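You operate a simulated robot arm through the tools that you are given. There is no shell and no other tool. Be economical: measure what you need, move in short steps, check, and stop when the job is done.

You are at the controls of a simulated two-armed robot. One attempt, no reset.

## Task
Take the short flat steel rod from the top of the bench with the grey arch and leave it on the top of the steel bench. Pick up the long green stick with one hand, pass it to the other hand and put it on the shelf over the lane. Do these in any order.

It is judged by the outcome, as a careful person would: the job done as asked, and still so three seconds after it is handed in. It fails if anything else is knocked over, pushed out of place, dropped, spilled or broken.

## Robot
Two 7-joint arms with two-finger parallel grippers on one trunk, on a base that drives. Base frame: it is fixed to the floor where the robot stands at the start and does not move with it; the origin is under the middle of the robot, x ahead of it, y to its left, z up. Readings come in mm, degrees, newtons and seconds.
The left shoulder is at the start at [70, 177, 1045], the right one opposite. With the tool pointing down near the work surface each hand reaches from about 300 to 740 mm from the robot's upright axis, wherever it stands, measured 20 degrees to its own side. Places, roughly: long green stick [500, 4500, 1000]; shelf over the lane [100, 3700, 1100]; top of the steel bench [-400, 3200, 800]. Payload 3.43 kg a hand.
The TCP of each hand is the grasp point between the finger pads, 30 mm short of the fingertips. In the tool frame z runs along the fingers and y along their closing line. Largest opening 94 mm; finger width 28, thickness 10; the body of the gripper, 50 by 96 mm, starts 55 mm behind the TCP.
Orientation is that of the tool frame in the base frame, as a unit quaternion [w, x, y, z]. With the fingers straight down and closing along the base's y, the tool's x points along the base's -x, its y along +y and its z along -z.

## Interface
- The arms move only by the tool apply_moves. It takes "left_deltas", "right_deltas" or both (then of equal length, played together; a hand with none holds still); each is a list that holds one entry, the list of rows, each a list of 7 numbers: the shift along the tool's x, y, z in units of 100 mm (1.0 is 100 mm), then the turn, a rotation vector about the tool's x, y, z in units of 45 degrees (1.0 is 45 degrees), then the gripper command, from -1 (shut) to 1 (fully open), values between in proportion. In form: [[[dx, dy, dz, rx, ry, rz, fingers], ...]]. A call has 1 to 8 rows; each row is the pose to reach, as a shift and turn from the pose commanded when the call began, along the tool's axes at that moment. A call with a number of a shift or a turn outside -1 to 1 is refused whole. Rows are played at 5 a second. More than 50 mm and 8.6 degrees between two rows, or a gripper value outside its range, and nothing of the call is played. A pose out of reach is approached as far as the arm can. The call stops where the force on the tool passes 40 N (or 10 N more than at its start, if that is more) or the arm is blocked; 0.2 s more then pass. Each finger travels about 153 mm/s and halts on what it meets, pressing with about 29 N; the grip force reading is that of the motor and also rises with nothing between the fingers. The clock runs only during rows and for 0.2 s after the last one: add rows that repeat a pose to give the fingers time. It gives the time, the measured TCP pose, the force on the tool (base axes), the opening and the grip force at its end, in the units of the frame above (readings bear some noise), with the torque about the TCP (base axes, N m) and any sound that the robot's microphone picked up.
- Cameras (640 x 400 px; columns grow to the right, rows downward): "scene" is now at [135.5, -27.2, 1362.3]; the picture's right is [-0.29, -0.96, -0.00], its down [-0.57, 0.17, -0.81] and it looks along [0.77, -0.23, -0.59] (base axes); focal length 277 px, centre (320, 200). "left" rides on the left gripper at [76, -14, -103] in its tool frame; the picture's right is [0.18, 0.98, 0.00], its down [-0.75, 0.14, -0.64] and it looks along [-0.63, 0.12, 0.77] (tool axes); focal length 243 px, centre (320, 200). "right" rides on the right gripper at [76, 14, -103] in its tool frame; the picture's right is [-0.18, 0.98, 0.00], its down [-0.75, -0.14, -0.64] and it looks along [-0.63, -0.12, 0.77] (tool axes); focal length 243 px, centre (320, 200). There is no depth. A picture from a camera that has moved, and an enlarged one, comes with that camera's place and axes in the base frame and with its lens.
- capture(camera): a new picture of that camera. No time passes.
- slide_trunk(by): slides the trunk up (or, below 0, down) by that many mm; the arms and the scene camera ride with it, the base frame stays. It gives what a move gives, with no picture.
- steer(legs): drives the robot by 1 to 6 legs, each [ahead, turn to the left] in mm and degrees, along the robot's own axes; the way and the turn of a leg run together, so that a leg with both is an arc; at most 1500 mm and 180 degrees a leg. The arms and the cameras ride along, it lands a little off, and it stops where it bumps. It gives what a move gives.
- head_to(pan, tilt): turns the head with the scene camera to pan (to the left, within 86 degrees either way) and tilt (down, from -29 to 69), counted from straight ahead of the robot. It gives what a move gives.
- inspect(camera, box): a new picture of the part [left, top, right, bottom] of that camera's present view, enlarged. No time passes.
- close_job(): hands the job in; it is judged then, once.

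Go step by step. Nothing tells you exact positions but the pictures and the camera data: compare them with the known pose of the tool, close in by small moves and look again before you grip or let go. The budget is 165 turns and 122 pictures, counting those below and the enlarged ones. Unless the task says otherwise, let go and move clear before handing in, and close with one line.

The tools are called after "Emit:" as a command line: name --argument value ..., lists and objects as JSON in quotes. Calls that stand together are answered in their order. apply_moves: Moves the arms, as the interface text tells. Its arguments: {"type":"object","properties":{"left_deltas":{"type":"array","items":{"type":"array","items":{"type":"array","items":{"type":"number"}}}},"right_deltas":{"type":"array","items":{"type":"array","items":{"type":"array","items":{"type":"number"}}}}},"required":[]} The other tools are called the same way: slide_trunk (by) slides the trunk up or down; steer (legs) drives the base; head_to (pan, tilt) turns the head that bears the scene camera; capture (camera) takes a picture; inspect (camera, box) takes an enlarged picture of a part of a camera's view; close_job () hands the job in.

At the start:

```text
time_s: 0.0
left_tcp_pos: [488.1, 33.6, 1154.6]
left_orientation: [0.001, 0.0, 1.0, 0.0]
left_contact_force: [-0.9, 0.0, -0.1]
left_moment: [-0.02, 0.03, 0.01]
left_gripper_width: 94.2
left_grasp_force: 0.1
right_tcp_pos: [363.2, -327.1, 1126.2]
right_orientation: [0.001, 0.0, 1.0, 0.001]
right_contact_force: [-0.6, 0.2, -0.2]
right_moment: [0.02, 0.01, -0.01]
right_gripper_width: 93.8
right_grasp_force: 0.0
trunk travel left (down, up): [-625.0, 215.0]
robot x, y, heading: [-0.9, 0.2, -0.1]
head pan, tilt: [-16.6, 36.2]
```

scene: 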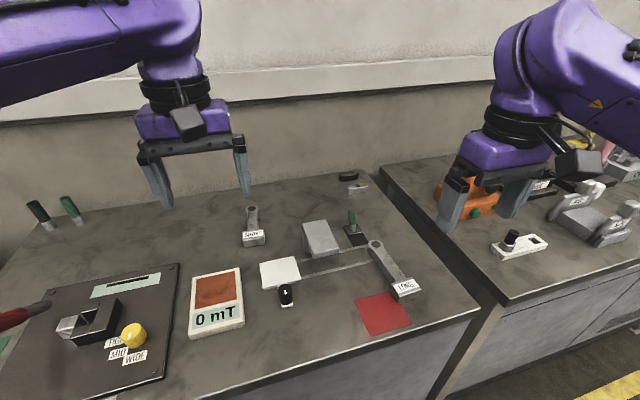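
right: 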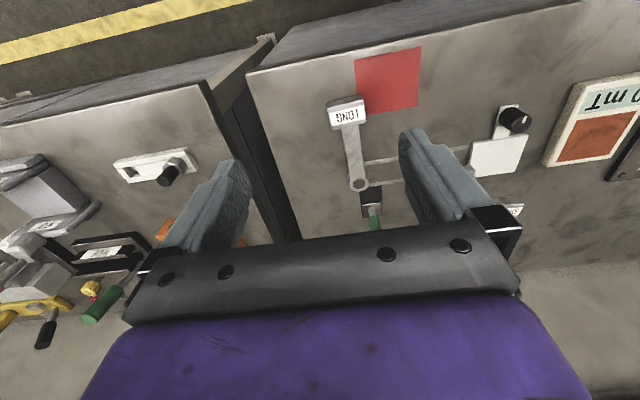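
left: 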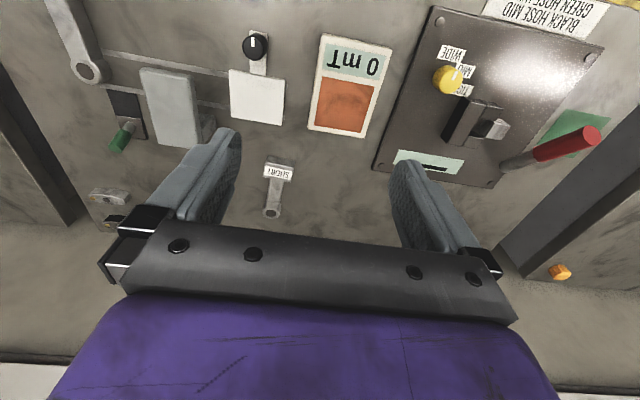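

I see a bench in front with a meter, levers and knobs; I need to locate the grey arch, the rod and the far places. I look around with the head first.

Emit:
head_to --pan 60 --tilt 20

Emit:
capture --camera "scene"

Emit:
head_to --pan -60 --tilt 25

Emit:
capture --camera "scene"

```text
time_s: 1.5
left_tcp_pos: [488.2, 34.4, 1156.3]
left_orientation: [0.001, 0.0, 1.0, -0.001]
left_contact_force: [0.0, 0.2, -0.5]
left_moment: [-0.02, 0.02, 0.0]
left_gripper_width: 94.1
left_grasp_force: 0.2
right_tcp_pos: [363.8, -328.8, 1126.0]
right_orientation: [0.001, 0.0, 1.0, 0.0]
right_contact_force: [-0.3, 0.8, -0.2]
right_moment: [0.0, -0.02, -0.02]
right_gripper_width: 93.8
right_grasp_force: 0.1
trunk travel left (down, up): [-625.0, 215.0]
robot x, y, heading: [1.5, 4.3, -0.2]
head pan, tilt: [60.0, 20.0]
```

```text
118 pictures are left
camera scene: at [98.4, 78.4, 1388.0], right [0.87, -0.5, 0.0], down [-0.17, -0.3, -0.94], along [0.47, 0.81, -0.34], focal length 277 px, centre (320, 200)
```

scene: 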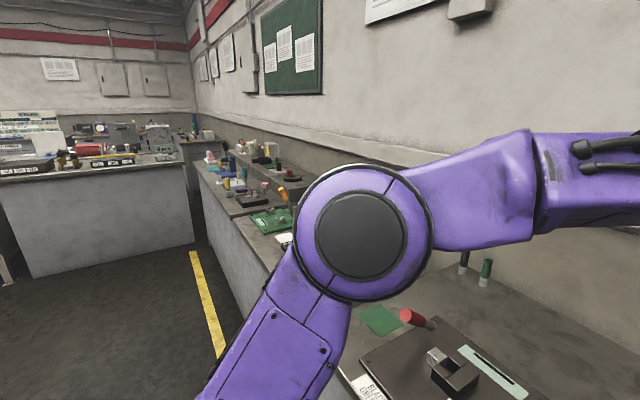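

```text
time_s: 3.5
left_tcp_pos: [488.0, 34.8, 1155.8]
left_orientation: [0.001, 0.0, 1.0, 0.0]
left_contact_force: [-0.3, -0.6, -0.1]
left_moment: [-0.03, -0.02, -0.02]
left_gripper_width: 93.8
left_grasp_force: 0.1
right_tcp_pos: [363.1, -329.0, 1125.4]
right_orientation: [0.001, 0.0, 1.0, 0.0]
right_contact_force: [0.1, -0.2, -0.6]
right_moment: [-0.01, 0.0, 0.02]
right_gripper_width: 93.8
right_grasp_force: 0.0
trunk travel left (down, up): [-625.0, 215.0]
robot x, y, heading: [2.0, -1.1, -0.2]
head pan, tilt: [-60.0, 25.0]
```

```text
117 pictures are left
camera scene: at [97.9, -82.0, 1379.9], right [-0.87, -0.5, 0.0], down [-0.21, 0.37, -0.91], along [0.45, -0.78, -0.42], focal length 277 px, centre (320, 200)
```

scene: 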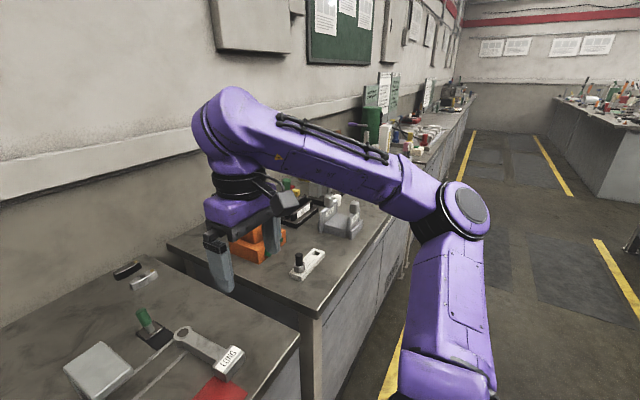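

Benches line the wall left and right. I zoom into the right-hand bench and straight ahead to look for a grey arch and the flat rod.

Emit:
inspect --camera "scene" --box '[100, 160, 400, 347]'

Emit:
inspect --camera "scene" --box '[340, 60, 640, 247]'

Emit:
head_to --pan 86 --tilt 12

Emit:
capture --camera "scene"

Emit:
inspect --camera "scene" --box '[200, 80, 500, 267]'

```text
2.13 times, centred on (250, 254) of scene
camera zoom: at [97.9, -82.0, 1379.9], right [-0.87, -0.5, 0.0], down [-0.21, 0.37, -0.91], along [0.45, -0.78, -0.42], focal length 591 px, centre (469, 86)
```

zoom: 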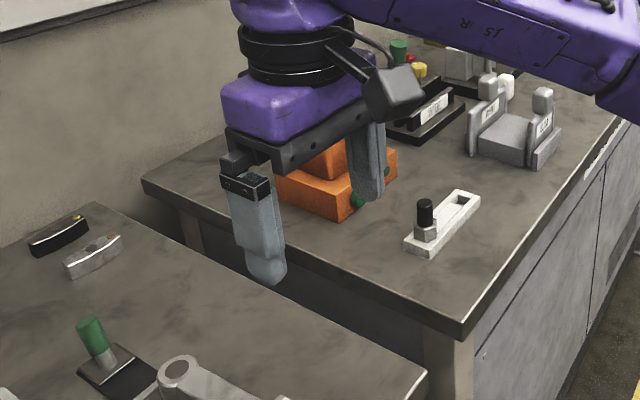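

```text
2.13 times, centred on (490, 154) of scene
camera zoom: at [97.9, -82.0, 1379.9], right [-0.87, -0.5, 0.0], down [-0.21, 0.37, -0.91], along [0.45, -0.78, -0.42], focal length 591 px, centre (-43, 299)
```

zoom: 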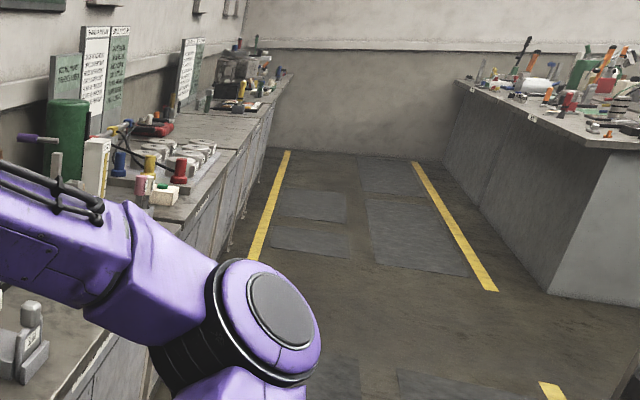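

```text
time_s: 5.8
left_tcp_pos: [488.1, 35.3, 1154.9]
left_orientation: [0.001, 0.0, 1.0, 0.0]
left_contact_force: [0.1, 0.1, 0.4]
left_moment: [0.01, -0.01, 0.02]
left_gripper_width: 94.2
left_grasp_force: 0.0
right_tcp_pos: [363.9, -328.5, 1126.2]
right_orientation: [0.001, 0.0, 1.0, 0.0]
right_contact_force: [0.3, 0.3, -0.3]
right_moment: [0.02, -0.01, -0.04]
right_gripper_width: 94.1
right_grasp_force: 0.0
trunk travel left (down, up): [-625.0, 215.0]
robot x, y, heading: [-0.9, -0.3, 0.1]
head pan, tilt: [85.9, 12.0]
```

```text
114 pictures are left
camera scene: at [58.4, 90.8, 1401.1], right [1.0, -0.07, 0.0], down [-0.01, -0.21, -0.98], along [0.07, 0.98, -0.21], focal length 277 px, centre (320, 200)
```

scene: 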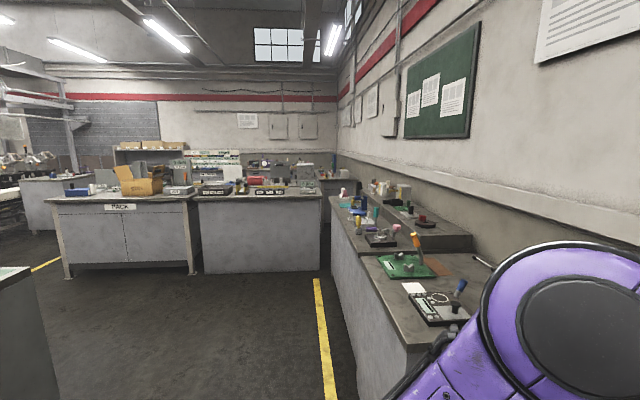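

```text
2.13 times, centred on (350, 174) of scene
camera zoom: at [58.4, 90.8, 1401.1], right [1.0, -0.07, 0.0], down [-0.01, -0.21, -0.98], along [0.07, 0.98, -0.21], focal length 591 px, centre (256, 256)
```

zoom: 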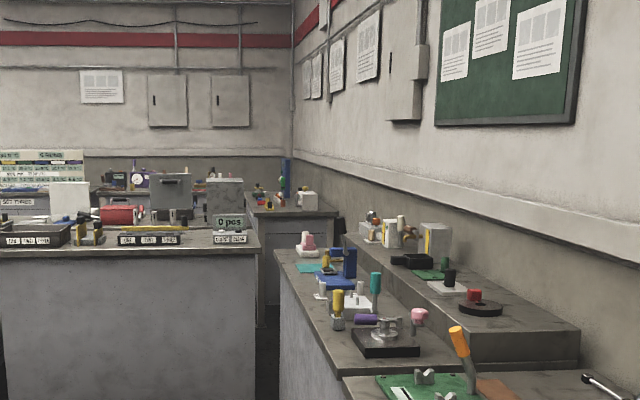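

The central bench ahead-left (front at about y=2850) is likely the steel bench, with the stick beyond it; I still need to find the grey arch. I back off a bit, turn left, and look round.

Emit:
steer --legs '[[-350, 0], [0, 90]]'

Emit:
head_to --pan 86 --tilt 12

Emit:
capture --camera "scene"

Emit:
head_to --pan 25 --tilt 12

Emit:
capture --camera "scene"

```text
time_s: 11.9
left_tcp_pos: [-384.6, 488.3, 1155.3]
left_orientation: [0.001, -0.707, 0.708, -0.001]
left_contact_force: [0.1, -0.5, -1.5]
left_moment: [-0.01, -0.02, -0.02]
left_gripper_width: 93.8
left_grasp_force: 0.0
right_tcp_pos: [-22.0, 362.3, 1126.7]
right_orientation: [0.001, -0.707, 0.707, 0.0]
right_contact_force: [0.7, 1.1, 1.0]
right_moment: [0.04, 0.03, 0.01]
right_gripper_width: 94.1
right_grasp_force: 0.0
trunk travel left (down, up): [-625.0, 215.0]
robot x, y, heading: [-350.6, 1.4, 89.9]
head pan, tilt: [85.9, 12.0]
```

```text
time_s: 12.5
left_tcp_pos: [-384.7, 487.3, 1155.4]
left_orientation: [-0.001, -0.706, 0.708, 0.0]
left_contact_force: [-0.4, 1.4, 0.3]
left_moment: [0.0, 0.01, 0.01]
left_gripper_width: 93.9
left_grasp_force: 0.1
right_tcp_pos: [-22.1, 362.3, 1126.4]
right_orientation: [0.001, -0.706, 0.708, 0.0]
right_contact_force: [0.6, 0.0, -0.7]
right_moment: [0.05, 0.0, 0.0]
right_gripper_width: 94.1
right_grasp_force: 0.1
trunk travel left (down, up): [-625.0, 215.0]
robot x, y, heading: [-352.1, 1.4, 89.9]
head pan, tilt: [85.9, 12.0]
```

```text
112 pictures are left
camera scene: at [-442.1, 54.9, 1401.1], right [0.07, 1.0, 0.0], down [0.21, -0.02, -0.98], along [-0.98, 0.07, -0.21], focal length 277 px, centre (320, 200)
```

scene: 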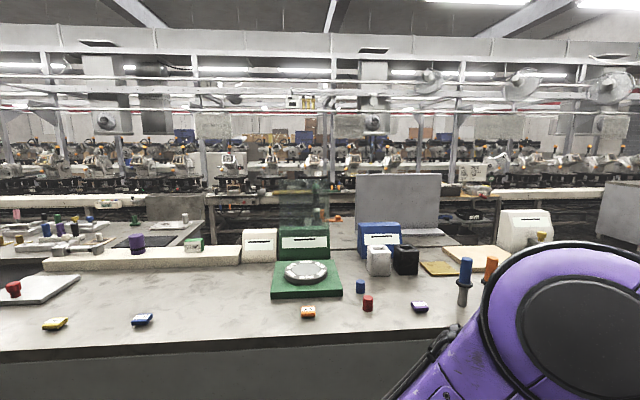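

```text
time_s: 13.8
left_tcp_pos: [-384.5, 487.6, 1154.9]
left_orientation: [-0.001, -0.706, 0.709, 0.001]
left_contact_force: [0.0, -0.5, 0.0]
left_moment: [-0.03, 0.01, -0.02]
left_gripper_width: 93.9
left_grasp_force: 0.0
right_tcp_pos: [-23.0, 360.6, 1125.9]
right_orientation: [0.001, -0.707, 0.707, 0.001]
right_contact_force: [0.7, -0.2, 0.0]
right_moment: [-0.01, 0.0, -0.02]
right_gripper_width: 93.9
right_grasp_force: 0.1
trunk travel left (down, up): [-625.0, 215.0]
robot x, y, heading: [-350.5, -0.5, 89.8]
head pan, tilt: [25.0, 12.0]
```

```text
111 pictures are left
camera scene: at [-388.2, 132.6, 1401.1], right [0.91, 0.42, 0.0], down [0.09, -0.19, -0.98], along [-0.41, 0.89, -0.21], focal length 277 px, centre (320, 200)
```

scene: 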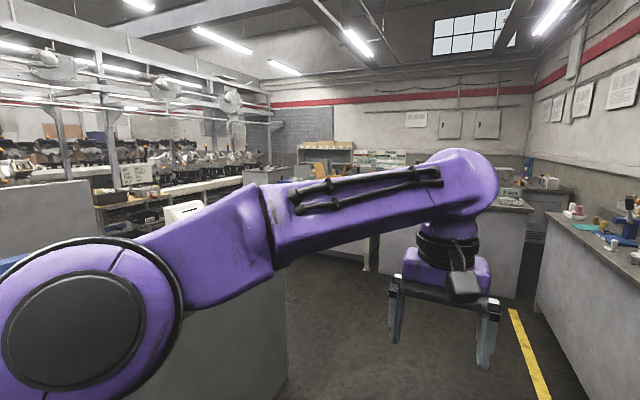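

No arch here. I drive up the aisle toward the far bench and look again.

Emit:
steer --legs '[[1500, 0]]'

Emit:
head_to --pan -15 --tilt 18

Emit:
capture --camera "scene"

Emit:
head_to --pan -80 --tilt 25

Emit:
capture --camera "scene"

Emit:
head_to --pan 40 --tilt 15

Emit:
capture --camera "scene"

```text
time_s: 21.2
left_tcp_pos: [-374.9, 1989.6, 1155.9]
left_orientation: [0.0, -0.705, 0.709, 0.0]
left_contact_force: [-0.6, -0.2, 0.4]
left_moment: [0.01, 0.0, 0.0]
left_gripper_width: 94.0
left_grasp_force: 0.0
right_tcp_pos: [-13.0, 1864.0, 1126.0]
right_orientation: [0.001, -0.705, 0.709, 0.001]
right_contact_force: [0.0, 0.4, 0.1]
right_moment: [-0.03, 0.0, 0.0]
right_gripper_width: 94.2
right_grasp_force: 0.0
trunk travel left (down, up): [-625.0, 215.0]
robot x, y, heading: [-345.2, 1501.8, 89.8]
head pan, tilt: [25.0, 12.0]
```

```text
time_s: 22.3
left_tcp_pos: [-375.9, 1990.2, 1155.4]
left_orientation: [0.0, -0.705, 0.709, 0.0]
left_contact_force: [0.1, 0.4, -0.4]
left_moment: [0.02, 0.01, -0.01]
left_gripper_width: 94.1
left_grasp_force: 0.0
right_tcp_pos: [-13.4, 1864.0, 1126.2]
right_orientation: [-0.001, -0.705, 0.709, 0.001]
right_contact_force: [0.2, -1.2, -0.1]
right_moment: [-0.04, -0.01, 0.0]
right_gripper_width: 93.8
right_grasp_force: 0.1
trunk travel left (down, up): [-625.0, 215.0]
robot x, y, heading: [-344.8, 1502.7, 89.6]
head pan, tilt: [-15.0, 18.0]
```

```text
110 pictures are left
camera scene: at [-317.1, 1639.8, 1391.3], right [0.96, -0.26, 0.0], down [-0.08, -0.3, -0.95], along [0.25, 0.92, -0.31], focal length 277 px, centre (320, 200)
```

scene: 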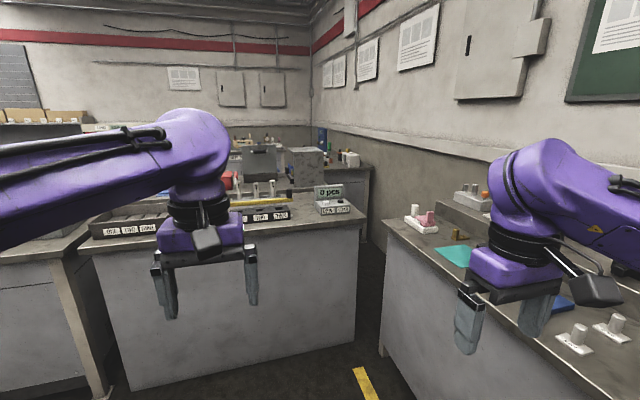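

```text
time_s: 23.6
left_tcp_pos: [-374.8, 1989.1, 1155.8]
left_orientation: [0.0, -0.705, 0.709, 0.0]
left_contact_force: [1.3, -0.3, 0.9]
left_moment: [0.02, 0.0, -0.01]
left_gripper_width: 93.9
left_grasp_force: 0.1
right_tcp_pos: [-14.7, 1863.8, 1125.6]
right_orientation: [0.0, -0.705, 0.709, 0.001]
right_contact_force: [1.0, 0.0, 0.6]
right_moment: [0.02, 0.04, 0.0]
right_gripper_width: 94.0
right_grasp_force: 0.0
trunk travel left (down, up): [-625.0, 215.0]
robot x, y, heading: [-340.7, 1501.5, 89.6]
head pan, tilt: [-80.0, 25.0]
```

```text
109 pictures are left
camera scene: at [-250.9, 1565.3, 1379.9], right [0.17, -0.99, 0.0], down [-0.42, -0.07, -0.91], along [0.89, 0.15, -0.42], focal length 277 px, centre (320, 200)
```

scene: 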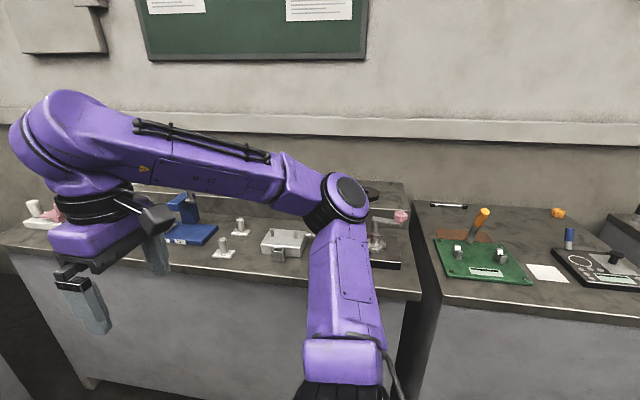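

```text
time_s: 25.6
left_tcp_pos: [-376.6, 1990.6, 1154.3]
left_orientation: [0.0, -0.706, 0.708, 0.0]
left_contact_force: [-0.1, 0.3, -0.5]
left_moment: [0.0, -0.01, 0.03]
left_gripper_width: 93.8
left_grasp_force: 0.0
right_tcp_pos: [-14.3, 1862.9, 1126.4]
right_orientation: [0.0, -0.705, 0.709, 0.0]
right_contact_force: [0.0, 0.5, 0.0]
right_moment: [0.04, -0.01, -0.02]
right_gripper_width: 94.1
right_grasp_force: 0.0
trunk travel left (down, up): [-625.0, 215.0]
robot x, y, heading: [-347.1, 1500.2, 89.7]
head pan, tilt: [40.0, 15.0]
```

```text
108 pictures are left
camera scene: at [-401.3, 1621.7, 1396.2], right [0.77, 0.64, 0.0], down [0.16, -0.2, -0.97], along [-0.62, 0.74, -0.26], focal length 277 px, centre (320, 200)
```

scene: 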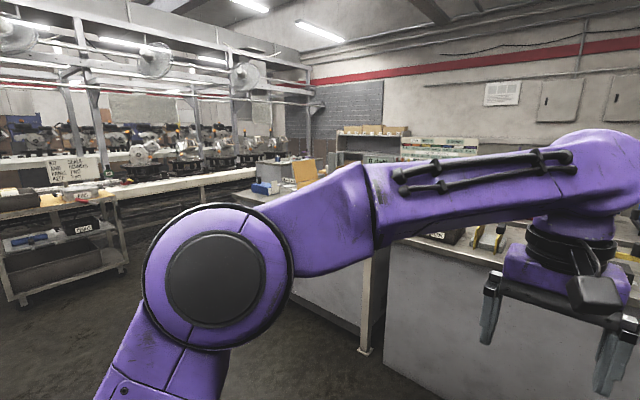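

The bench ahead with "0 pcs" should be the steel bench; I zoom into the area behind it for the shelf, the stick and the arch.

Emit:
head_to --pan -22 --tilt 12

Emit:
inspect --camera "scene" --box '[140, 110, 380, 260]'

Emit:
head_to --pan 12 --tilt 12

Emit:
capture --camera "scene"

```text
time_s: 27.0
left_tcp_pos: [-375.4, 1989.7, 1154.9]
left_orientation: [0.0, -0.706, 0.708, 0.0]
left_contact_force: [0.3, 0.1, -0.7]
left_moment: [0.01, -0.01, 0.0]
left_gripper_width: 94.3
left_grasp_force: 0.0
right_tcp_pos: [-14.8, 1862.8, 1125.2]
right_orientation: [0.0, -0.705, 0.709, 0.001]
right_contact_force: [-0.2, 0.3, 1.0]
right_moment: [0.02, 0.01, -0.01]
right_gripper_width: 94.4
right_grasp_force: 0.1
trunk travel left (down, up): [-625.0, 215.0]
robot x, y, heading: [-343.0, 1499.5, 89.6]
head pan, tilt: [-22.0, 12.0]
```

```text
2.67 times, centred on (260, 185) of scene
camera zoom: at [-306.4, 1636.0, 1401.0], right [0.93, -0.38, 0.0], down [-0.08, -0.19, -0.98], along [0.37, 0.9, -0.21], focal length 739 px, centre (480, 240)
```

zoom: 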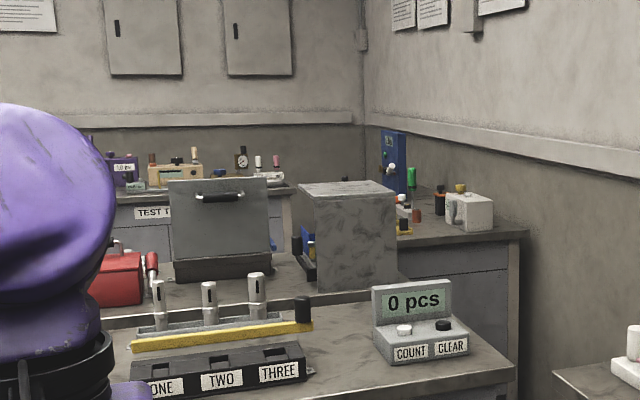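

```text
time_s: 28.0
left_tcp_pos: [-376.0, 1989.3, 1155.1]
left_orientation: [0.001, -0.706, 0.708, 0.0]
left_contact_force: [-0.7, 0.4, 0.9]
left_moment: [0.01, -0.01, 0.03]
left_gripper_width: 94.0
left_grasp_force: 0.1
right_tcp_pos: [-14.1, 1861.9, 1125.5]
right_orientation: [0.0, -0.705, 0.709, 0.0]
right_contact_force: [0.7, 1.0, 0.6]
right_moment: [0.0, -0.05, 0.0]
right_gripper_width: 94.1
right_grasp_force: 0.1
trunk travel left (down, up): [-625.0, 215.0]
robot x, y, heading: [-347.5, 1499.4, 89.8]
head pan, tilt: [12.0, 12.0]
```

```text
106 pictures are left
camera scene: at [-360.4, 1641.1, 1401.1], right [0.98, 0.2, 0.0], down [0.04, -0.2, -0.98], along [-0.2, 0.96, -0.21], focal length 277 px, centre (320, 200)
```

scene: 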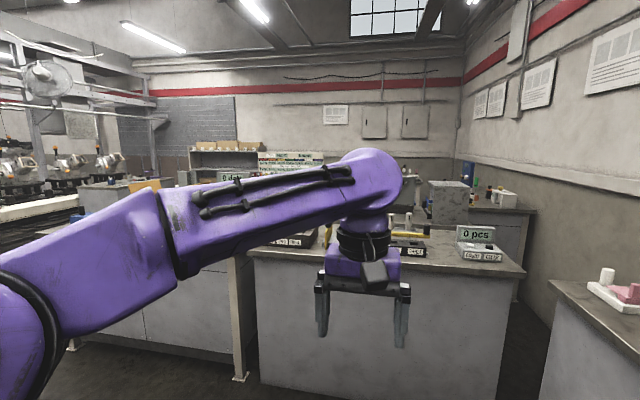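

The grey box at about [145,3750,1100] matches the shelf, and a green upright stick is at about [560,4500,1015]. I raise the trunk for an overview to find the arch and drivable ways.

Emit:
slide_trunk --by 210

Emit:
head_to --pan -12 --tilt 15

Emit:
capture --camera "scene"

Emit:
inspect --camera "scene" --box '[240, 120, 440, 245]'

Emit:
head_to --pan 30 --tilt 15

Emit:
capture --camera "scene"

```text
time_s: 30.2
left_tcp_pos: [-375.7, 1990.3, 1365.2]
left_orientation: [0.001, -0.705, 0.709, 0.001]
left_contact_force: [0.1, 0.3, -0.1]
left_moment: [-0.01, -0.03, 0.03]
left_gripper_width: 93.8
left_grasp_force: 0.0
right_tcp_pos: [-14.7, 1862.8, 1335.7]
right_orientation: [0.0, -0.706, 0.709, 0.001]
right_contact_force: [0.4, 0.0, 0.0]
right_moment: [0.01, 0.0, 0.01]
right_gripper_width: 93.9
right_grasp_force: 0.0
trunk travel left (down, up): [-835.0, 5.0]
robot x, y, heading: [-340.7, 1498.8, 89.8]
head pan, tilt: [12.0, 12.0]
```

```text
time_s: 31.1
left_tcp_pos: [-376.1, 1989.0, 1365.4]
left_orientation: [0.0, -0.705, 0.709, 0.002]
left_contact_force: [0.3, 0.3, -0.2]
left_moment: [-0.02, -0.03, 0.01]
left_gripper_width: 93.9
left_grasp_force: 0.1
right_tcp_pos: [-14.4, 1862.7, 1336.0]
right_orientation: [0.0, -0.705, 0.709, 0.0]
right_contact_force: [0.3, -0.1, 0.3]
right_moment: [0.01, -0.01, 0.0]
right_gripper_width: 94.2
right_grasp_force: 0.1
trunk travel left (down, up): [-835.0, 5.0]
robot x, y, heading: [-344.7, 1500.1, 89.5]
head pan, tilt: [-12.0, 15.0]
```

```text
105 pictures are left
camera scene: at [-321.8, 1641.0, 1606.2], right [0.98, -0.21, 0.0], down [-0.06, -0.25, -0.97], along [0.21, 0.94, -0.26], focal length 277 px, centre (320, 200)
```

scene: 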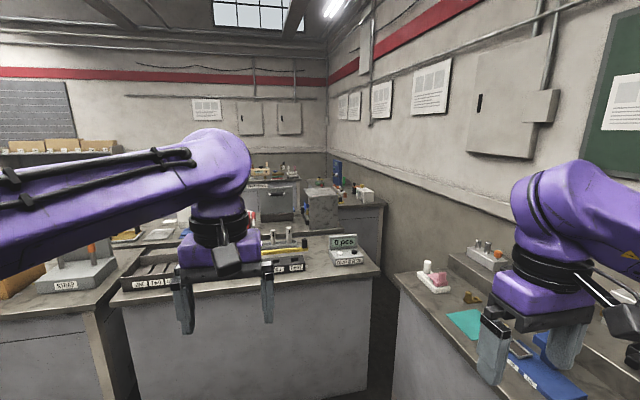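

```text
3.20 times, centred on (340, 182) of scene
camera zoom: at [-321.8, 1641.0, 1606.2], right [0.98, -0.21, 0.0], down [-0.06, -0.25, -0.97], along [0.21, 0.94, -0.26], focal length 887 px, centre (256, 256)
```

zoom: 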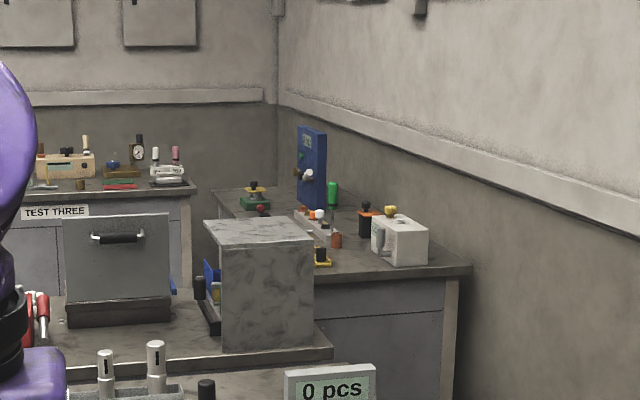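

```text
time_s: 32.2
left_tcp_pos: [-375.1, 1990.0, 1366.2]
left_orientation: [0.0, -0.705, 0.709, -0.001]
left_contact_force: [-1.0, 0.4, -0.2]
left_moment: [-0.01, 0.01, 0.02]
left_gripper_width: 94.1
left_grasp_force: 0.2
right_tcp_pos: [-13.9, 1862.4, 1334.5]
right_orientation: [0.0, -0.705, 0.709, 0.001]
right_contact_force: [-0.2, 1.0, -0.3]
right_moment: [0.01, 0.03, -0.03]
right_gripper_width: 94.0
right_grasp_force: 0.0
trunk travel left (down, up): [-835.0, 5.0]
robot x, y, heading: [-346.0, 1499.9, 89.9]
head pan, tilt: [30.0, 15.0]
```

```text
103 pictures are left
camera scene: at [-387.7, 1631.0, 1606.2], right [0.87, 0.49, 0.0], down [0.13, -0.23, -0.97], along [-0.48, 0.84, -0.26], focal length 277 px, centre (320, 200)
```

scene: 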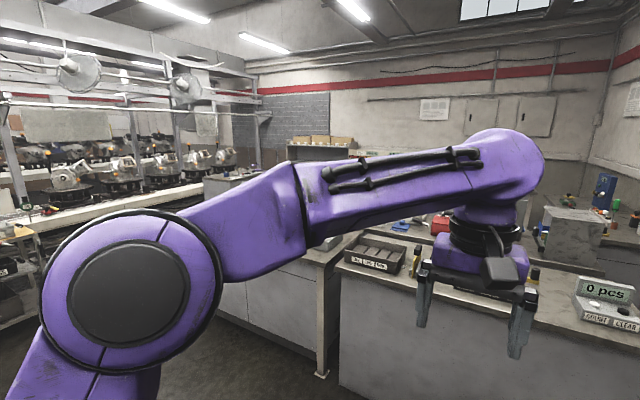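

The steel bench spans about x −1000..170 with front y≈2860; behind it another bench carries the shelf, and the stick's bench is in the corner. The right gap is too narrow, so I go round the left side, looking for the arch on the way.

Emit:
steer --legs '[[450, 0], [0, 90], [1000, 0]]'

Emit:
head_to --pan -30 --tilt 18

Emit:
capture --camera "scene"

Emit:
head_to --pan -80 --tilt 18

Emit:
capture --camera "scene"

Emit:
head_to --pan 30 --tilt 18

Emit:
capture --camera "scene"

```text
time_s: 43.5
left_tcp_pos: [-1826.9, 1929.4, 1366.0]
left_orientation: [0.0, 1.0, -0.003, -0.002]
left_contact_force: [0.1, 0.4, -0.7]
left_moment: [-0.01, 0.0, -0.01]
left_gripper_width: 94.0
left_grasp_force: 0.0
right_tcp_pos: [-1699.4, 2292.2, 1335.1]
right_orientation: [0.0, 1.0, -0.002, -0.001]
right_contact_force: [-0.2, -0.3, 0.1]
right_moment: [0.01, 0.01, -0.02]
right_gripper_width: 94.0
right_grasp_force: 0.1
trunk travel left (down, up): [-835.0, 5.0]
robot x, y, heading: [-1336.5, 1965.4, 179.8]
head pan, tilt: [30.0, 15.0]
```

```text
time_s: 44.8
left_tcp_pos: [-1827.4, 1928.9, 1365.2]
left_orientation: [0.0, 1.0, -0.002, 0.0]
left_contact_force: [-0.4, 0.5, 0.4]
left_moment: [0.01, 0.0, -0.01]
left_gripper_width: 94.1
left_grasp_force: 0.2
right_tcp_pos: [-1700.9, 2291.0, 1335.7]
right_orientation: [0.0, 1.0, -0.002, -0.001]
right_contact_force: [0.6, 0.0, -0.5]
right_moment: [-0.01, 0.02, 0.01]
right_gripper_width: 93.9
right_grasp_force: 0.0
trunk travel left (down, up): [-835.0, 5.0]
robot x, y, heading: [-1338.8, 1964.4, 179.4]
head pan, tilt: [-30.0, 18.0]
```

```text
102 pictures are left
camera scene: at [-1468.1, 2007.5, 1601.3], right [0.5, 0.86, 0.0], down [0.27, -0.16, -0.95], along [-0.82, 0.48, -0.31], focal length 277 px, centre (320, 200)
```

scene: 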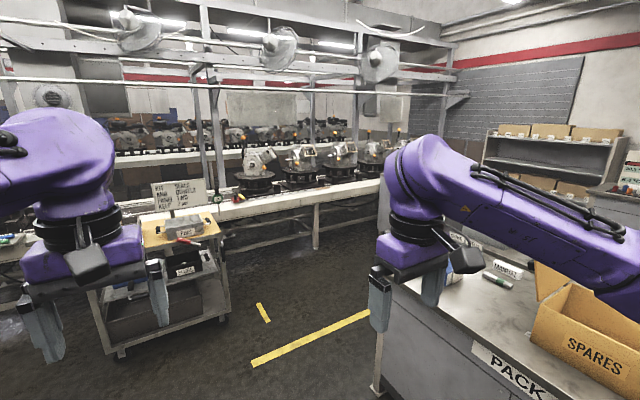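

```text
time_s: 46.0
left_tcp_pos: [-1827.8, 1930.4, 1365.2]
left_orientation: [0.0, 1.0, -0.003, 0.0]
left_contact_force: [0.6, 0.5, -1.3]
left_moment: [0.03, -0.03, 0.03]
left_gripper_width: 93.9
left_grasp_force: 0.1
right_tcp_pos: [-1701.8, 2291.3, 1334.7]
right_orientation: [-0.001, 1.0, -0.002, -0.001]
right_contact_force: [0.6, -0.5, -0.1]
right_moment: [0.0, 0.01, -0.02]
right_gripper_width: 94.1
right_grasp_force: 0.1
trunk travel left (down, up): [-835.0, 5.0]
robot x, y, heading: [-1334.7, 1960.6, 179.8]
head pan, tilt: [-80.0, 18.0]
```

```text
101 pictures are left
camera scene: at [-1403.3, 2052.4, 1601.3], right [0.99, 0.17, 0.0], down [0.05, -0.3, -0.95], along [-0.16, 0.94, -0.31], focal length 277 px, centre (320, 200)
```

scene: 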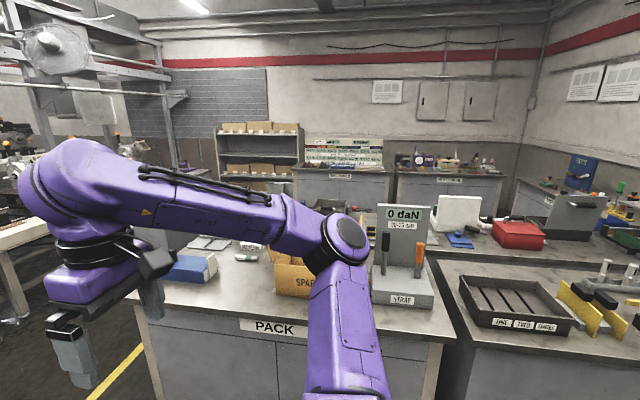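

```text
time_s: 47.9
left_tcp_pos: [-1827.5, 1929.8, 1367.4]
left_orientation: [0.0, 1.0, -0.004, -0.001]
left_contact_force: [-0.5, -0.3, -0.4]
left_moment: [0.08, -0.04, 0.02]
left_gripper_width: 94.1
left_grasp_force: 0.1
right_tcp_pos: [-1699.4, 2293.1, 1336.5]
right_orientation: [0.0, 1.0, -0.003, -0.001]
right_contact_force: [0.1, -0.1, -0.4]
right_moment: [0.05, 0.01, -0.02]
right_gripper_width: 94.1
right_grasp_force: 0.0
trunk travel left (down, up): [-835.0, 5.0]
robot x, y, heading: [-1339.6, 1962.6, 179.7]
head pan, tilt: [30.0, 18.0]
```

```text
100 pictures are left
camera scene: at [-1468.6, 1914.3, 1601.3], right [-0.49, 0.87, 0.0], down [0.27, 0.15, -0.95], along [-0.83, -0.47, -0.31], focal length 277 px, centre (320, 200)
```

scene: 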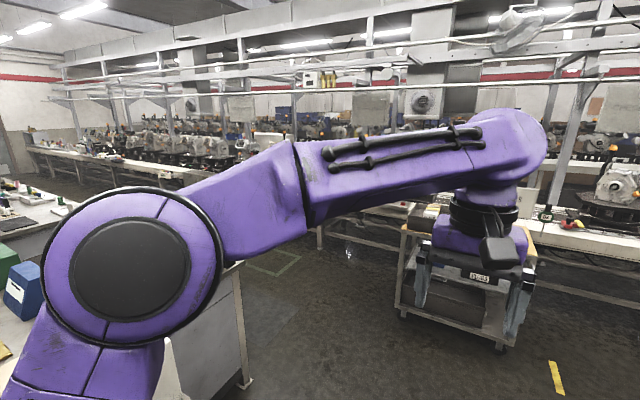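

A route exists left of the PACK bench (its left end ≈ x −2380), along x≈−2850. I drive there with the trunk high, then look north.

Emit:
steer --legs '[[1480, 0], [0, -90], [600, 0]]'

Emit:
head_to --pan -35 --tilt 18

Emit:
capture --camera "scene"

Emit:
head_to --pan 0 --tilt 18

Emit:
capture --camera "scene"

```text
time_s: 62.0
left_tcp_pos: [-2852.7, 3054.1, 1364.9]
left_orientation: [0.0, -0.706, 0.708, 0.0]
left_contact_force: [0.4, 0.0, -0.3]
left_moment: [0.01, 0.01, -0.02]
left_gripper_width: 93.9
left_grasp_force: 0.1
right_tcp_pos: [-2489.8, 2927.0, 1335.8]
right_orientation: [0.0, -0.706, 0.708, 0.001]
right_contact_force: [0.1, -0.1, 0.0]
right_moment: [-0.01, 0.02, 0.0]
right_gripper_width: 94.0
right_grasp_force: 0.1
trunk travel left (down, up): [-835.0, 5.0]
robot x, y, heading: [-2818.4, 2561.7, 89.6]
head pan, tilt: [30.0, 18.0]
```

```text
time_s: 63.4
left_tcp_pos: [-2852.7, 3053.8, 1364.6]
left_orientation: [0.0, -0.705, 0.709, 0.0]
left_contact_force: [0.6, -0.3, 0.6]
left_moment: [0.01, 0.01, 0.0]
left_gripper_width: 93.7
left_grasp_force: 0.0
right_tcp_pos: [-2490.2, 2928.2, 1336.1]
right_orientation: [0.001, -0.706, 0.708, 0.001]
right_contact_force: [0.4, -0.6, -0.7]
right_moment: [-0.02, 0.02, -0.01]
right_gripper_width: 94.4
right_grasp_force: 0.1
trunk travel left (down, up): [-835.0, 5.0]
robot x, y, heading: [-2818.6, 2566.1, 89.7]
head pan, tilt: [-35.0, 18.0]
```

```text
99 pictures are left
camera scene: at [-2764.0, 2691.4, 1601.3], right [0.82, -0.58, 0.0], down [-0.18, -0.25, -0.95], along [0.55, 0.78, -0.31], focal length 277 px, centre (320, 200)
```

scene: 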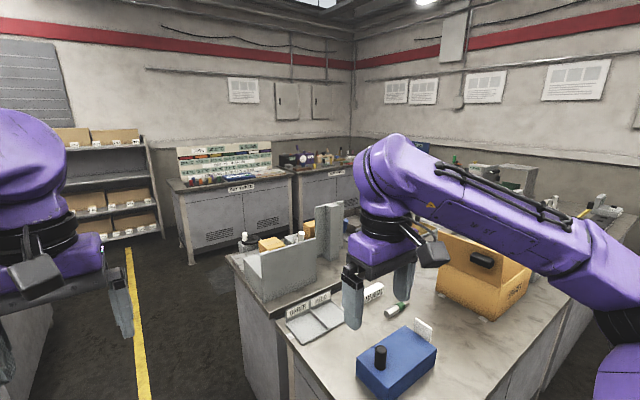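

```text
time_s: 64.4
left_tcp_pos: [-2852.5, 3053.7, 1365.7]
left_orientation: [0.001, -0.706, 0.708, 0.0]
left_contact_force: [0.7, -0.5, -0.3]
left_moment: [-0.04, -0.01, 0.0]
left_gripper_width: 93.8
left_grasp_force: 0.1
right_tcp_pos: [-2488.8, 2930.0, 1336.1]
right_orientation: [0.001, -0.706, 0.708, 0.0]
right_contact_force: [0.2, -0.7, -0.3]
right_moment: [0.01, -0.03, 0.03]
right_gripper_width: 94.1
right_grasp_force: 0.1
trunk travel left (down, up): [-835.0, 5.0]
robot x, y, heading: [-2817.7, 2566.8, 89.8]
head pan, tilt: [0.0, 18.0]
```

```text
98 pictures are left
camera scene: at [-2817.2, 2708.1, 1601.3], right [1.0, -0.01, 0.0], down [0.0, -0.31, -0.95], along [0.01, 0.95, -0.31], focal length 277 px, centre (320, 200)
```

scene: 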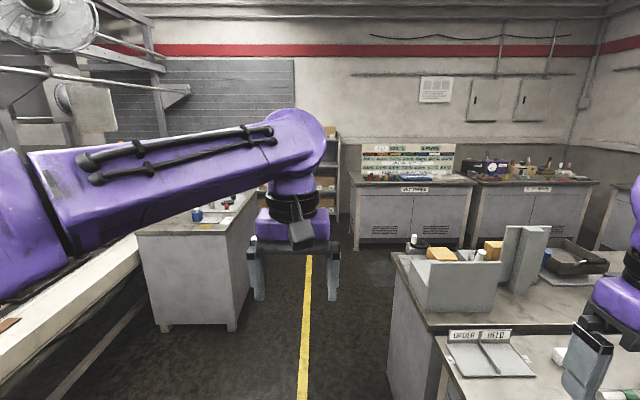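

The way north is clear (aisle between y≈4040 and 5500 behind the second bench). I drive in, turn right to face +x, and look.

Emit:
steer --legs '[[1100, 0], [1080, 0], [0, -90]]'

Emit:
head_to --pan -40 --tilt 22

Emit:
capture --camera "scene"

Emit:
head_to --pan 20 --tilt 20

Emit:
capture --camera "scene"

```text
time_s: 79.0
left_tcp_pos: [-2330.6, 4775.2, 1365.3]
left_orientation: [0.0, 0.003, 1.0, 0.0]
left_contact_force: [-0.1, 0.1, -0.3]
left_moment: [-0.02, 0.0, -0.01]
left_gripper_width: 94.0
left_grasp_force: 0.0
right_tcp_pos: [-2457.2, 4414.2, 1335.9]
right_orientation: [0.001, 0.003, 1.0, 0.0]
right_contact_force: [-0.6, 0.3, 0.8]
right_moment: [-0.01, 0.02, 0.0]
right_gripper_width: 93.8
right_grasp_force: 0.0
trunk travel left (down, up): [-835.0, 5.0]
robot x, y, heading: [-2820.7, 4749.7, -0.3]
head pan, tilt: [0.0, 18.0]
```

```text
time_s: 80.1
left_tcp_pos: [-2331.0, 4777.3, 1366.2]
left_orientation: [0.001, 0.004, 1.0, -0.001]
left_contact_force: [-0.1, -0.1, 0.5]
left_moment: [-0.01, 0.0, 0.02]
left_gripper_width: 93.8
left_grasp_force: 0.0
right_tcp_pos: [-2457.6, 4412.7, 1336.6]
right_orientation: [0.001, 0.002, 1.0, 0.0]
right_contact_force: [0.1, 0.2, -0.3]
right_moment: [-0.02, 0.01, -0.03]
right_gripper_width: 94.2
right_grasp_force: 0.1
trunk travel left (down, up): [-835.0, 5.0]
robot x, y, heading: [-2818.2, 4749.0, -0.4]
head pan, tilt: [-40.0, 22.0]
```

```text
97 pictures are left
camera scene: at [-2696.4, 4682.3, 1594.8], right [-0.65, -0.76, 0.0], down [-0.29, 0.24, -0.93], along [0.71, -0.6, -0.37], focal length 277 px, centre (320, 200)
```

scene: 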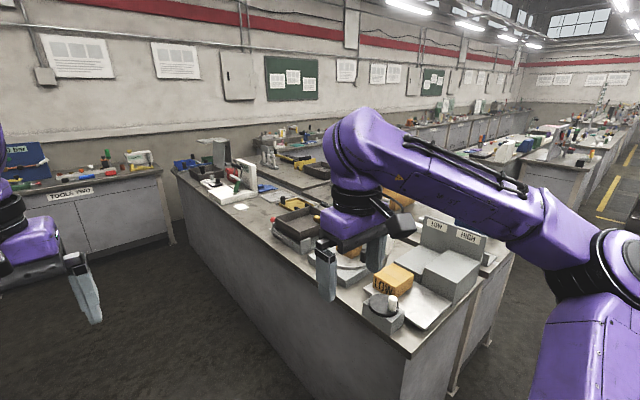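

```text
time_s: 81.4
left_tcp_pos: [-2331.4, 4776.1, 1365.5]
left_orientation: [0.001, 0.003, 1.0, 0.001]
left_contact_force: [-0.1, -0.5, 0.0]
left_moment: [-0.01, 0.02, 0.04]
left_gripper_width: 93.9
left_grasp_force: 0.0
right_tcp_pos: [-2457.3, 4413.5, 1335.4]
right_orientation: [0.001, 0.003, 1.0, 0.0]
right_contact_force: [0.0, -0.8, -0.6]
right_moment: [-0.03, -0.03, 0.02]
right_gripper_width: 94.2
right_grasp_force: 0.0
trunk travel left (down, up): [-835.0, 5.0]
robot x, y, heading: [-2819.9, 4742.9, -0.6]
head pan, tilt: [20.0, 20.0]
```

```text
96 pictures are left
camera scene: at [-2679.4, 4773.3, 1598.0], right [0.33, -0.94, 0.0], down [-0.32, -0.11, -0.94], along [0.89, 0.31, -0.34], focal length 277 px, centre (320, 200)
```

scene: 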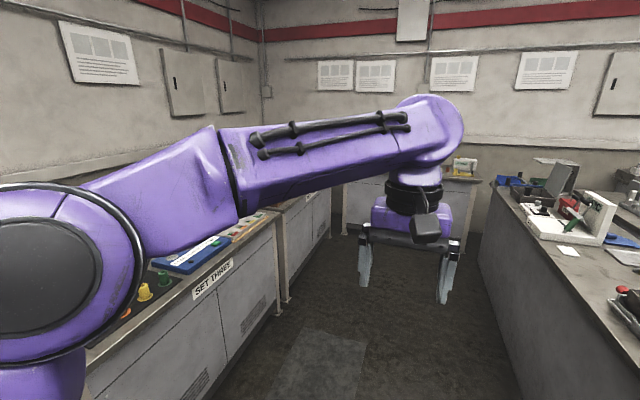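

The corner bench ("TOOLS TWO") and the shelf lie ahead. I zoom in on them and on the second bench's contents.

Emit:
head_to --pan -20 --tilt 15

Emit:
inspect --camera "scene" --box '[180, 130, 480, 317]'

Emit:
steer --legs '[[1300, 0]]'

Emit:
head_to --pan -30 --tilt 18

Emit:
capture --camera "scene"

```text
time_s: 82.4
left_tcp_pos: [-2331.5, 4775.3, 1364.6]
left_orientation: [0.001, 0.003, 1.0, 0.0]
left_contact_force: [-1.2, 0.8, 0.1]
left_moment: [-0.01, -0.02, 0.0]
left_gripper_width: 93.9
left_grasp_force: 0.0
right_tcp_pos: [-2458.7, 4414.0, 1336.3]
right_orientation: [0.0, 0.003, 1.0, 0.0]
right_contact_force: [0.6, 0.8, -0.5]
right_moment: [0.0, 0.0, -0.03]
right_gripper_width: 94.1
right_grasp_force: 0.2
trunk travel left (down, up): [-835.0, 5.0]
robot x, y, heading: [-2817.1, 4746.9, -0.5]
head pan, tilt: [-20.0, 15.0]
```

```text
2.13 times, centred on (330, 224) of scene
camera zoom: at [-2679.6, 4709.8, 1606.2], right [-0.35, -0.94, 0.0], down [-0.24, 0.09, -0.97], along [0.91, -0.34, -0.26], focal length 591 px, centre (299, 150)
```

zoom: 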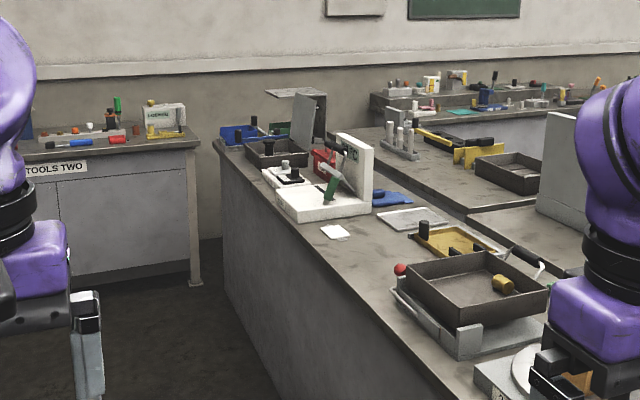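

```text
time_s: 89.0
left_tcp_pos: [-1031.0, 4776.0, 1365.3]
left_orientation: [0.001, 0.0, 1.0, 0.0]
left_contact_force: [0.3, -0.7, -0.5]
left_moment: [0.01, 0.02, -0.01]
left_gripper_width: 94.0
left_grasp_force: 0.0
right_tcp_pos: [-1156.0, 4413.0, 1335.2]
right_orientation: [0.0, 0.0, 1.0, 0.0]
right_contact_force: [0.8, 0.3, 0.1]
right_moment: [-0.01, -0.01, 0.02]
right_gripper_width: 94.1
right_grasp_force: 0.0
trunk travel left (down, up): [-835.0, 5.0]
robot x, y, heading: [-1519.2, 4738.1, -0.1]
head pan, tilt: [-20.0, 15.0]
```

```text
time_s: 89.7
left_tcp_pos: [-1030.7, 4775.7, 1365.5]
left_orientation: [-0.001, 0.0, 1.0, 0.001]
left_contact_force: [-0.8, 0.2, 0.7]
left_moment: [0.0, -0.02, 0.04]
left_gripper_width: 94.2
left_grasp_force: 0.1
right_tcp_pos: [-1155.2, 4413.3, 1335.4]
right_orientation: [0.001, -0.001, 1.0, -0.001]
right_contact_force: [0.7, 0.3, -0.4]
right_moment: [0.02, 0.01, 0.0]
right_gripper_width: 93.9
right_grasp_force: 0.1
trunk travel left (down, up): [-835.0, 5.0]
robot x, y, heading: [-1515.0, 4742.3, 0.0]
head pan, tilt: [-30.0, 18.0]
```

```text
94 pictures are left
camera scene: at [-1385.8, 4691.5, 1601.3], right [-0.5, -0.87, 0.0], down [-0.27, 0.15, -0.95], along [0.82, -0.47, -0.31], focal length 277 px, centre (320, 200)
```

scene: 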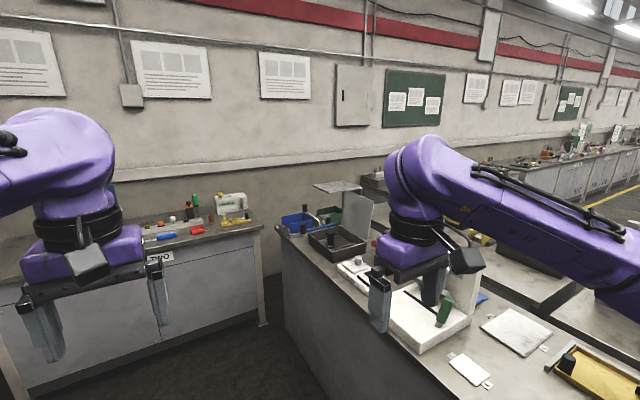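

I zoom at the shelf and the stick, and check the back-wall benches behind my left.

Emit:
inspect --camera "scene" --box '[130, 160, 400, 329]'

Emit:
head_to --pan 60 --tilt 20

Emit:
capture --camera "scene"

```text
2.37 times, centred on (265, 244) of scene
camera zoom: at [-1385.8, 4691.5, 1601.3], right [-0.5, -0.87, 0.0], down [-0.27, 0.15, -0.95], along [0.82, -0.47, -0.31], focal length 656 px, centre (450, 95)
```

zoom: 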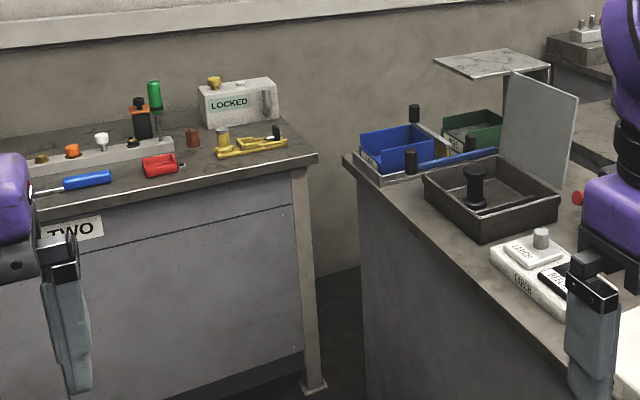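

```text
time_s: 91.3
left_tcp_pos: [-1031.3, 4774.8, 1366.0]
left_orientation: [0.001, 0.001, 1.0, 0.001]
left_contact_force: [-0.2, -0.9, 0.8]
left_moment: [0.01, 0.02, 0.04]
left_gripper_width: 94.0
left_grasp_force: 0.0
right_tcp_pos: [-1154.2, 4412.2, 1335.7]
right_orientation: [0.001, -0.001, 1.0, 0.0]
right_contact_force: [-0.6, -0.8, 0.1]
right_moment: [0.0, 0.01, 0.01]
right_gripper_width: 94.0
right_grasp_force: 0.1
trunk travel left (down, up): [-835.0, 5.0]
robot x, y, heading: [-1516.3, 4740.7, -0.1]
head pan, tilt: [60.0, 20.0]
```

```text
92 pictures are left
camera scene: at [-1420.2, 4818.7, 1598.0], right [0.87, -0.5, 0.0], down [-0.17, -0.3, -0.94], along [0.47, 0.81, -0.34], focal length 277 px, centre (320, 200)
```

scene: 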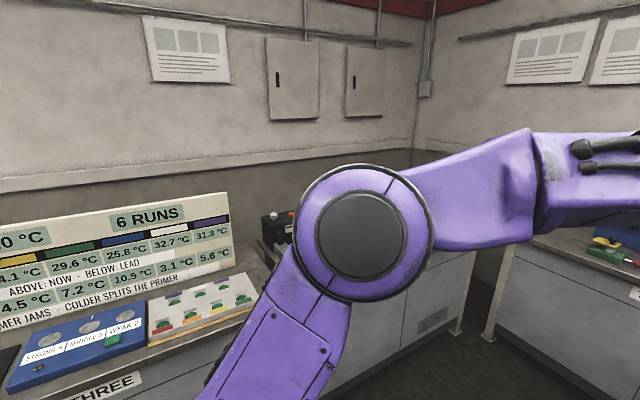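

The stick stands in something on TOOLS TWO; the shelf is a thin slab over trays. I drive closer and look at both from near.

Emit:
steer --legs '[[1150, 0]]'

Emit:
head_to --pan -5 --tilt 28

Emit:
capture --camera "scene"

Emit:
head_to --pan -65 --tilt 28

Emit:
capture --camera "scene"

Emit:
head_to --pan 50 --tilt 22

Emit:
capture --camera "scene"

```text
time_s: 97.2
left_tcp_pos: [127.1, 4763.3, 1366.8]
left_orientation: [0.001, 0.006, 1.0, 0.001]
left_contact_force: [0.2, 0.0, -0.4]
left_moment: [0.0, 0.02, 0.0]
left_gripper_width: 94.0
left_grasp_force: 0.2
right_tcp_pos: [-2.4, 4400.8, 1336.6]
right_orientation: [0.001, 0.005, 1.0, 0.0]
right_contact_force: [-1.1, 0.7, 0.6]
right_moment: [0.0, 0.01, 0.01]
right_gripper_width: 93.9
right_grasp_force: 0.1
trunk travel left (down, up): [-835.0, 5.0]
robot x, y, heading: [-358.8, 4733.7, -0.6]
head pan, tilt: [60.0, 20.0]
```

```text
time_s: 98.6
left_tcp_pos: [127.5, 4764.0, 1365.5]
left_orientation: [0.001, 0.006, 1.0, 0.0]
left_contact_force: [0.0, 0.8, -0.2]
left_moment: [-0.01, -0.01, -0.01]
left_gripper_width: 94.1
left_grasp_force: 0.0
right_tcp_pos: [-1.1, 4401.9, 1335.3]
right_orientation: [0.001, 0.004, 1.0, 0.0]
right_contact_force: [0.0, 0.2, 0.3]
right_moment: [0.01, 0.0, 0.03]
right_gripper_width: 94.1
right_grasp_force: 0.1
trunk travel left (down, up): [-835.0, 5.0]
robot x, y, heading: [-362.5, 4736.1, -0.6]
head pan, tilt: [-5.0, 28.0]
```

```text
91 pictures are left
camera scene: at [-218.0, 4722.2, 1585.1], right [-0.1, -1.0, 0.0], down [-0.47, 0.05, -0.88], along [0.88, -0.09, -0.47], focal length 277 px, centre (320, 200)
```

scene: 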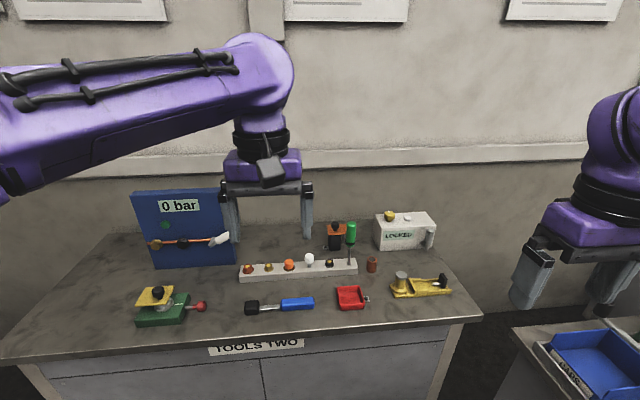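

```text
time_s: 99.9
left_tcp_pos: [128.0, 4763.3, 1364.8]
left_orientation: [0.001, 0.007, 1.0, 0.0]
left_contact_force: [-0.1, -0.4, 0.1]
left_moment: [-0.03, -0.01, 0.0]
left_gripper_width: 94.0
left_grasp_force: 0.1
right_tcp_pos: [-1.1, 4401.4, 1336.5]
right_orientation: [0.0, 0.006, 1.0, 0.001]
right_contact_force: [0.2, -0.1, 0.1]
right_moment: [0.03, 0.0, 0.0]
right_gripper_width: 93.8
right_grasp_force: 0.0
trunk travel left (down, up): [-835.0, 5.0]
robot x, y, heading: [-360.1, 4733.7, -0.6]
head pan, tilt: [-65.0, 28.0]
```

```text
90 pictures are left
camera scene: at [-271.1, 4648.1, 1585.1], right [-0.91, -0.41, 0.0], down [-0.19, 0.43, -0.88], along [0.36, -0.8, -0.47], focal length 277 px, centre (320, 200)
```

scene: 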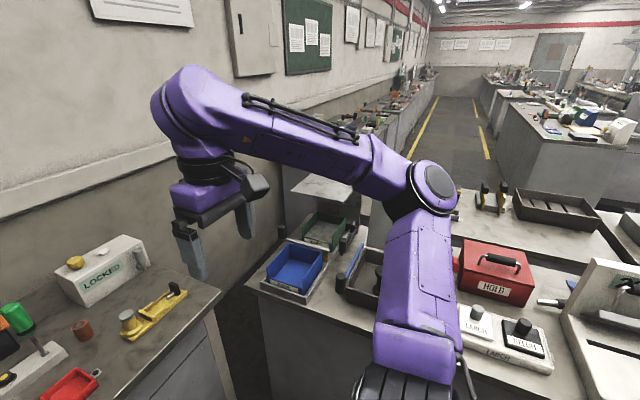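

```text
time_s: 101.8
left_tcp_pos: [127.5, 4762.2, 1364.4]
left_orientation: [0.001, 0.007, 1.0, -0.001]
left_contact_force: [-0.4, -0.2, 0.2]
left_moment: [0.02, 0.0, 0.0]
left_gripper_width: 93.9
left_grasp_force: 0.1
right_tcp_pos: [-1.1, 4402.6, 1335.6]
right_orientation: [0.001, 0.006, 1.0, 0.0]
right_contact_force: [-0.1, 0.1, -0.6]
right_moment: [0.02, -0.02, 0.0]
right_gripper_width: 93.9
right_grasp_force: 0.1
trunk travel left (down, up): [-835.0, 5.0]
robot x, y, heading: [-358.9, 4737.3, -1.0]
head pan, tilt: [50.0, 22.0]
```

```text
89 pictures are left
camera scene: at [-248.3, 4801.5, 1594.8], right [0.76, -0.65, 0.0], down [-0.24, -0.28, -0.93], along [0.6, 0.7, -0.37], focal length 277 px, centre (320, 200)
```

scene: 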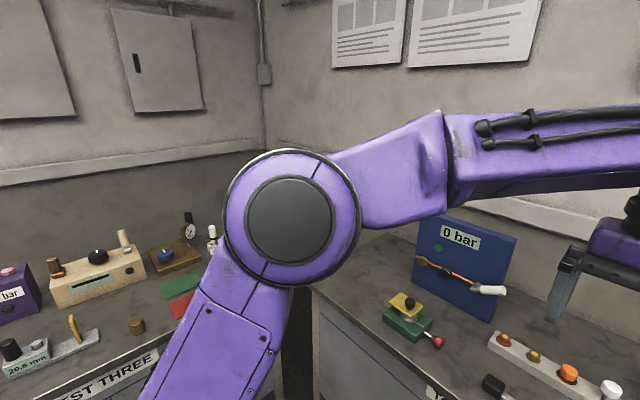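

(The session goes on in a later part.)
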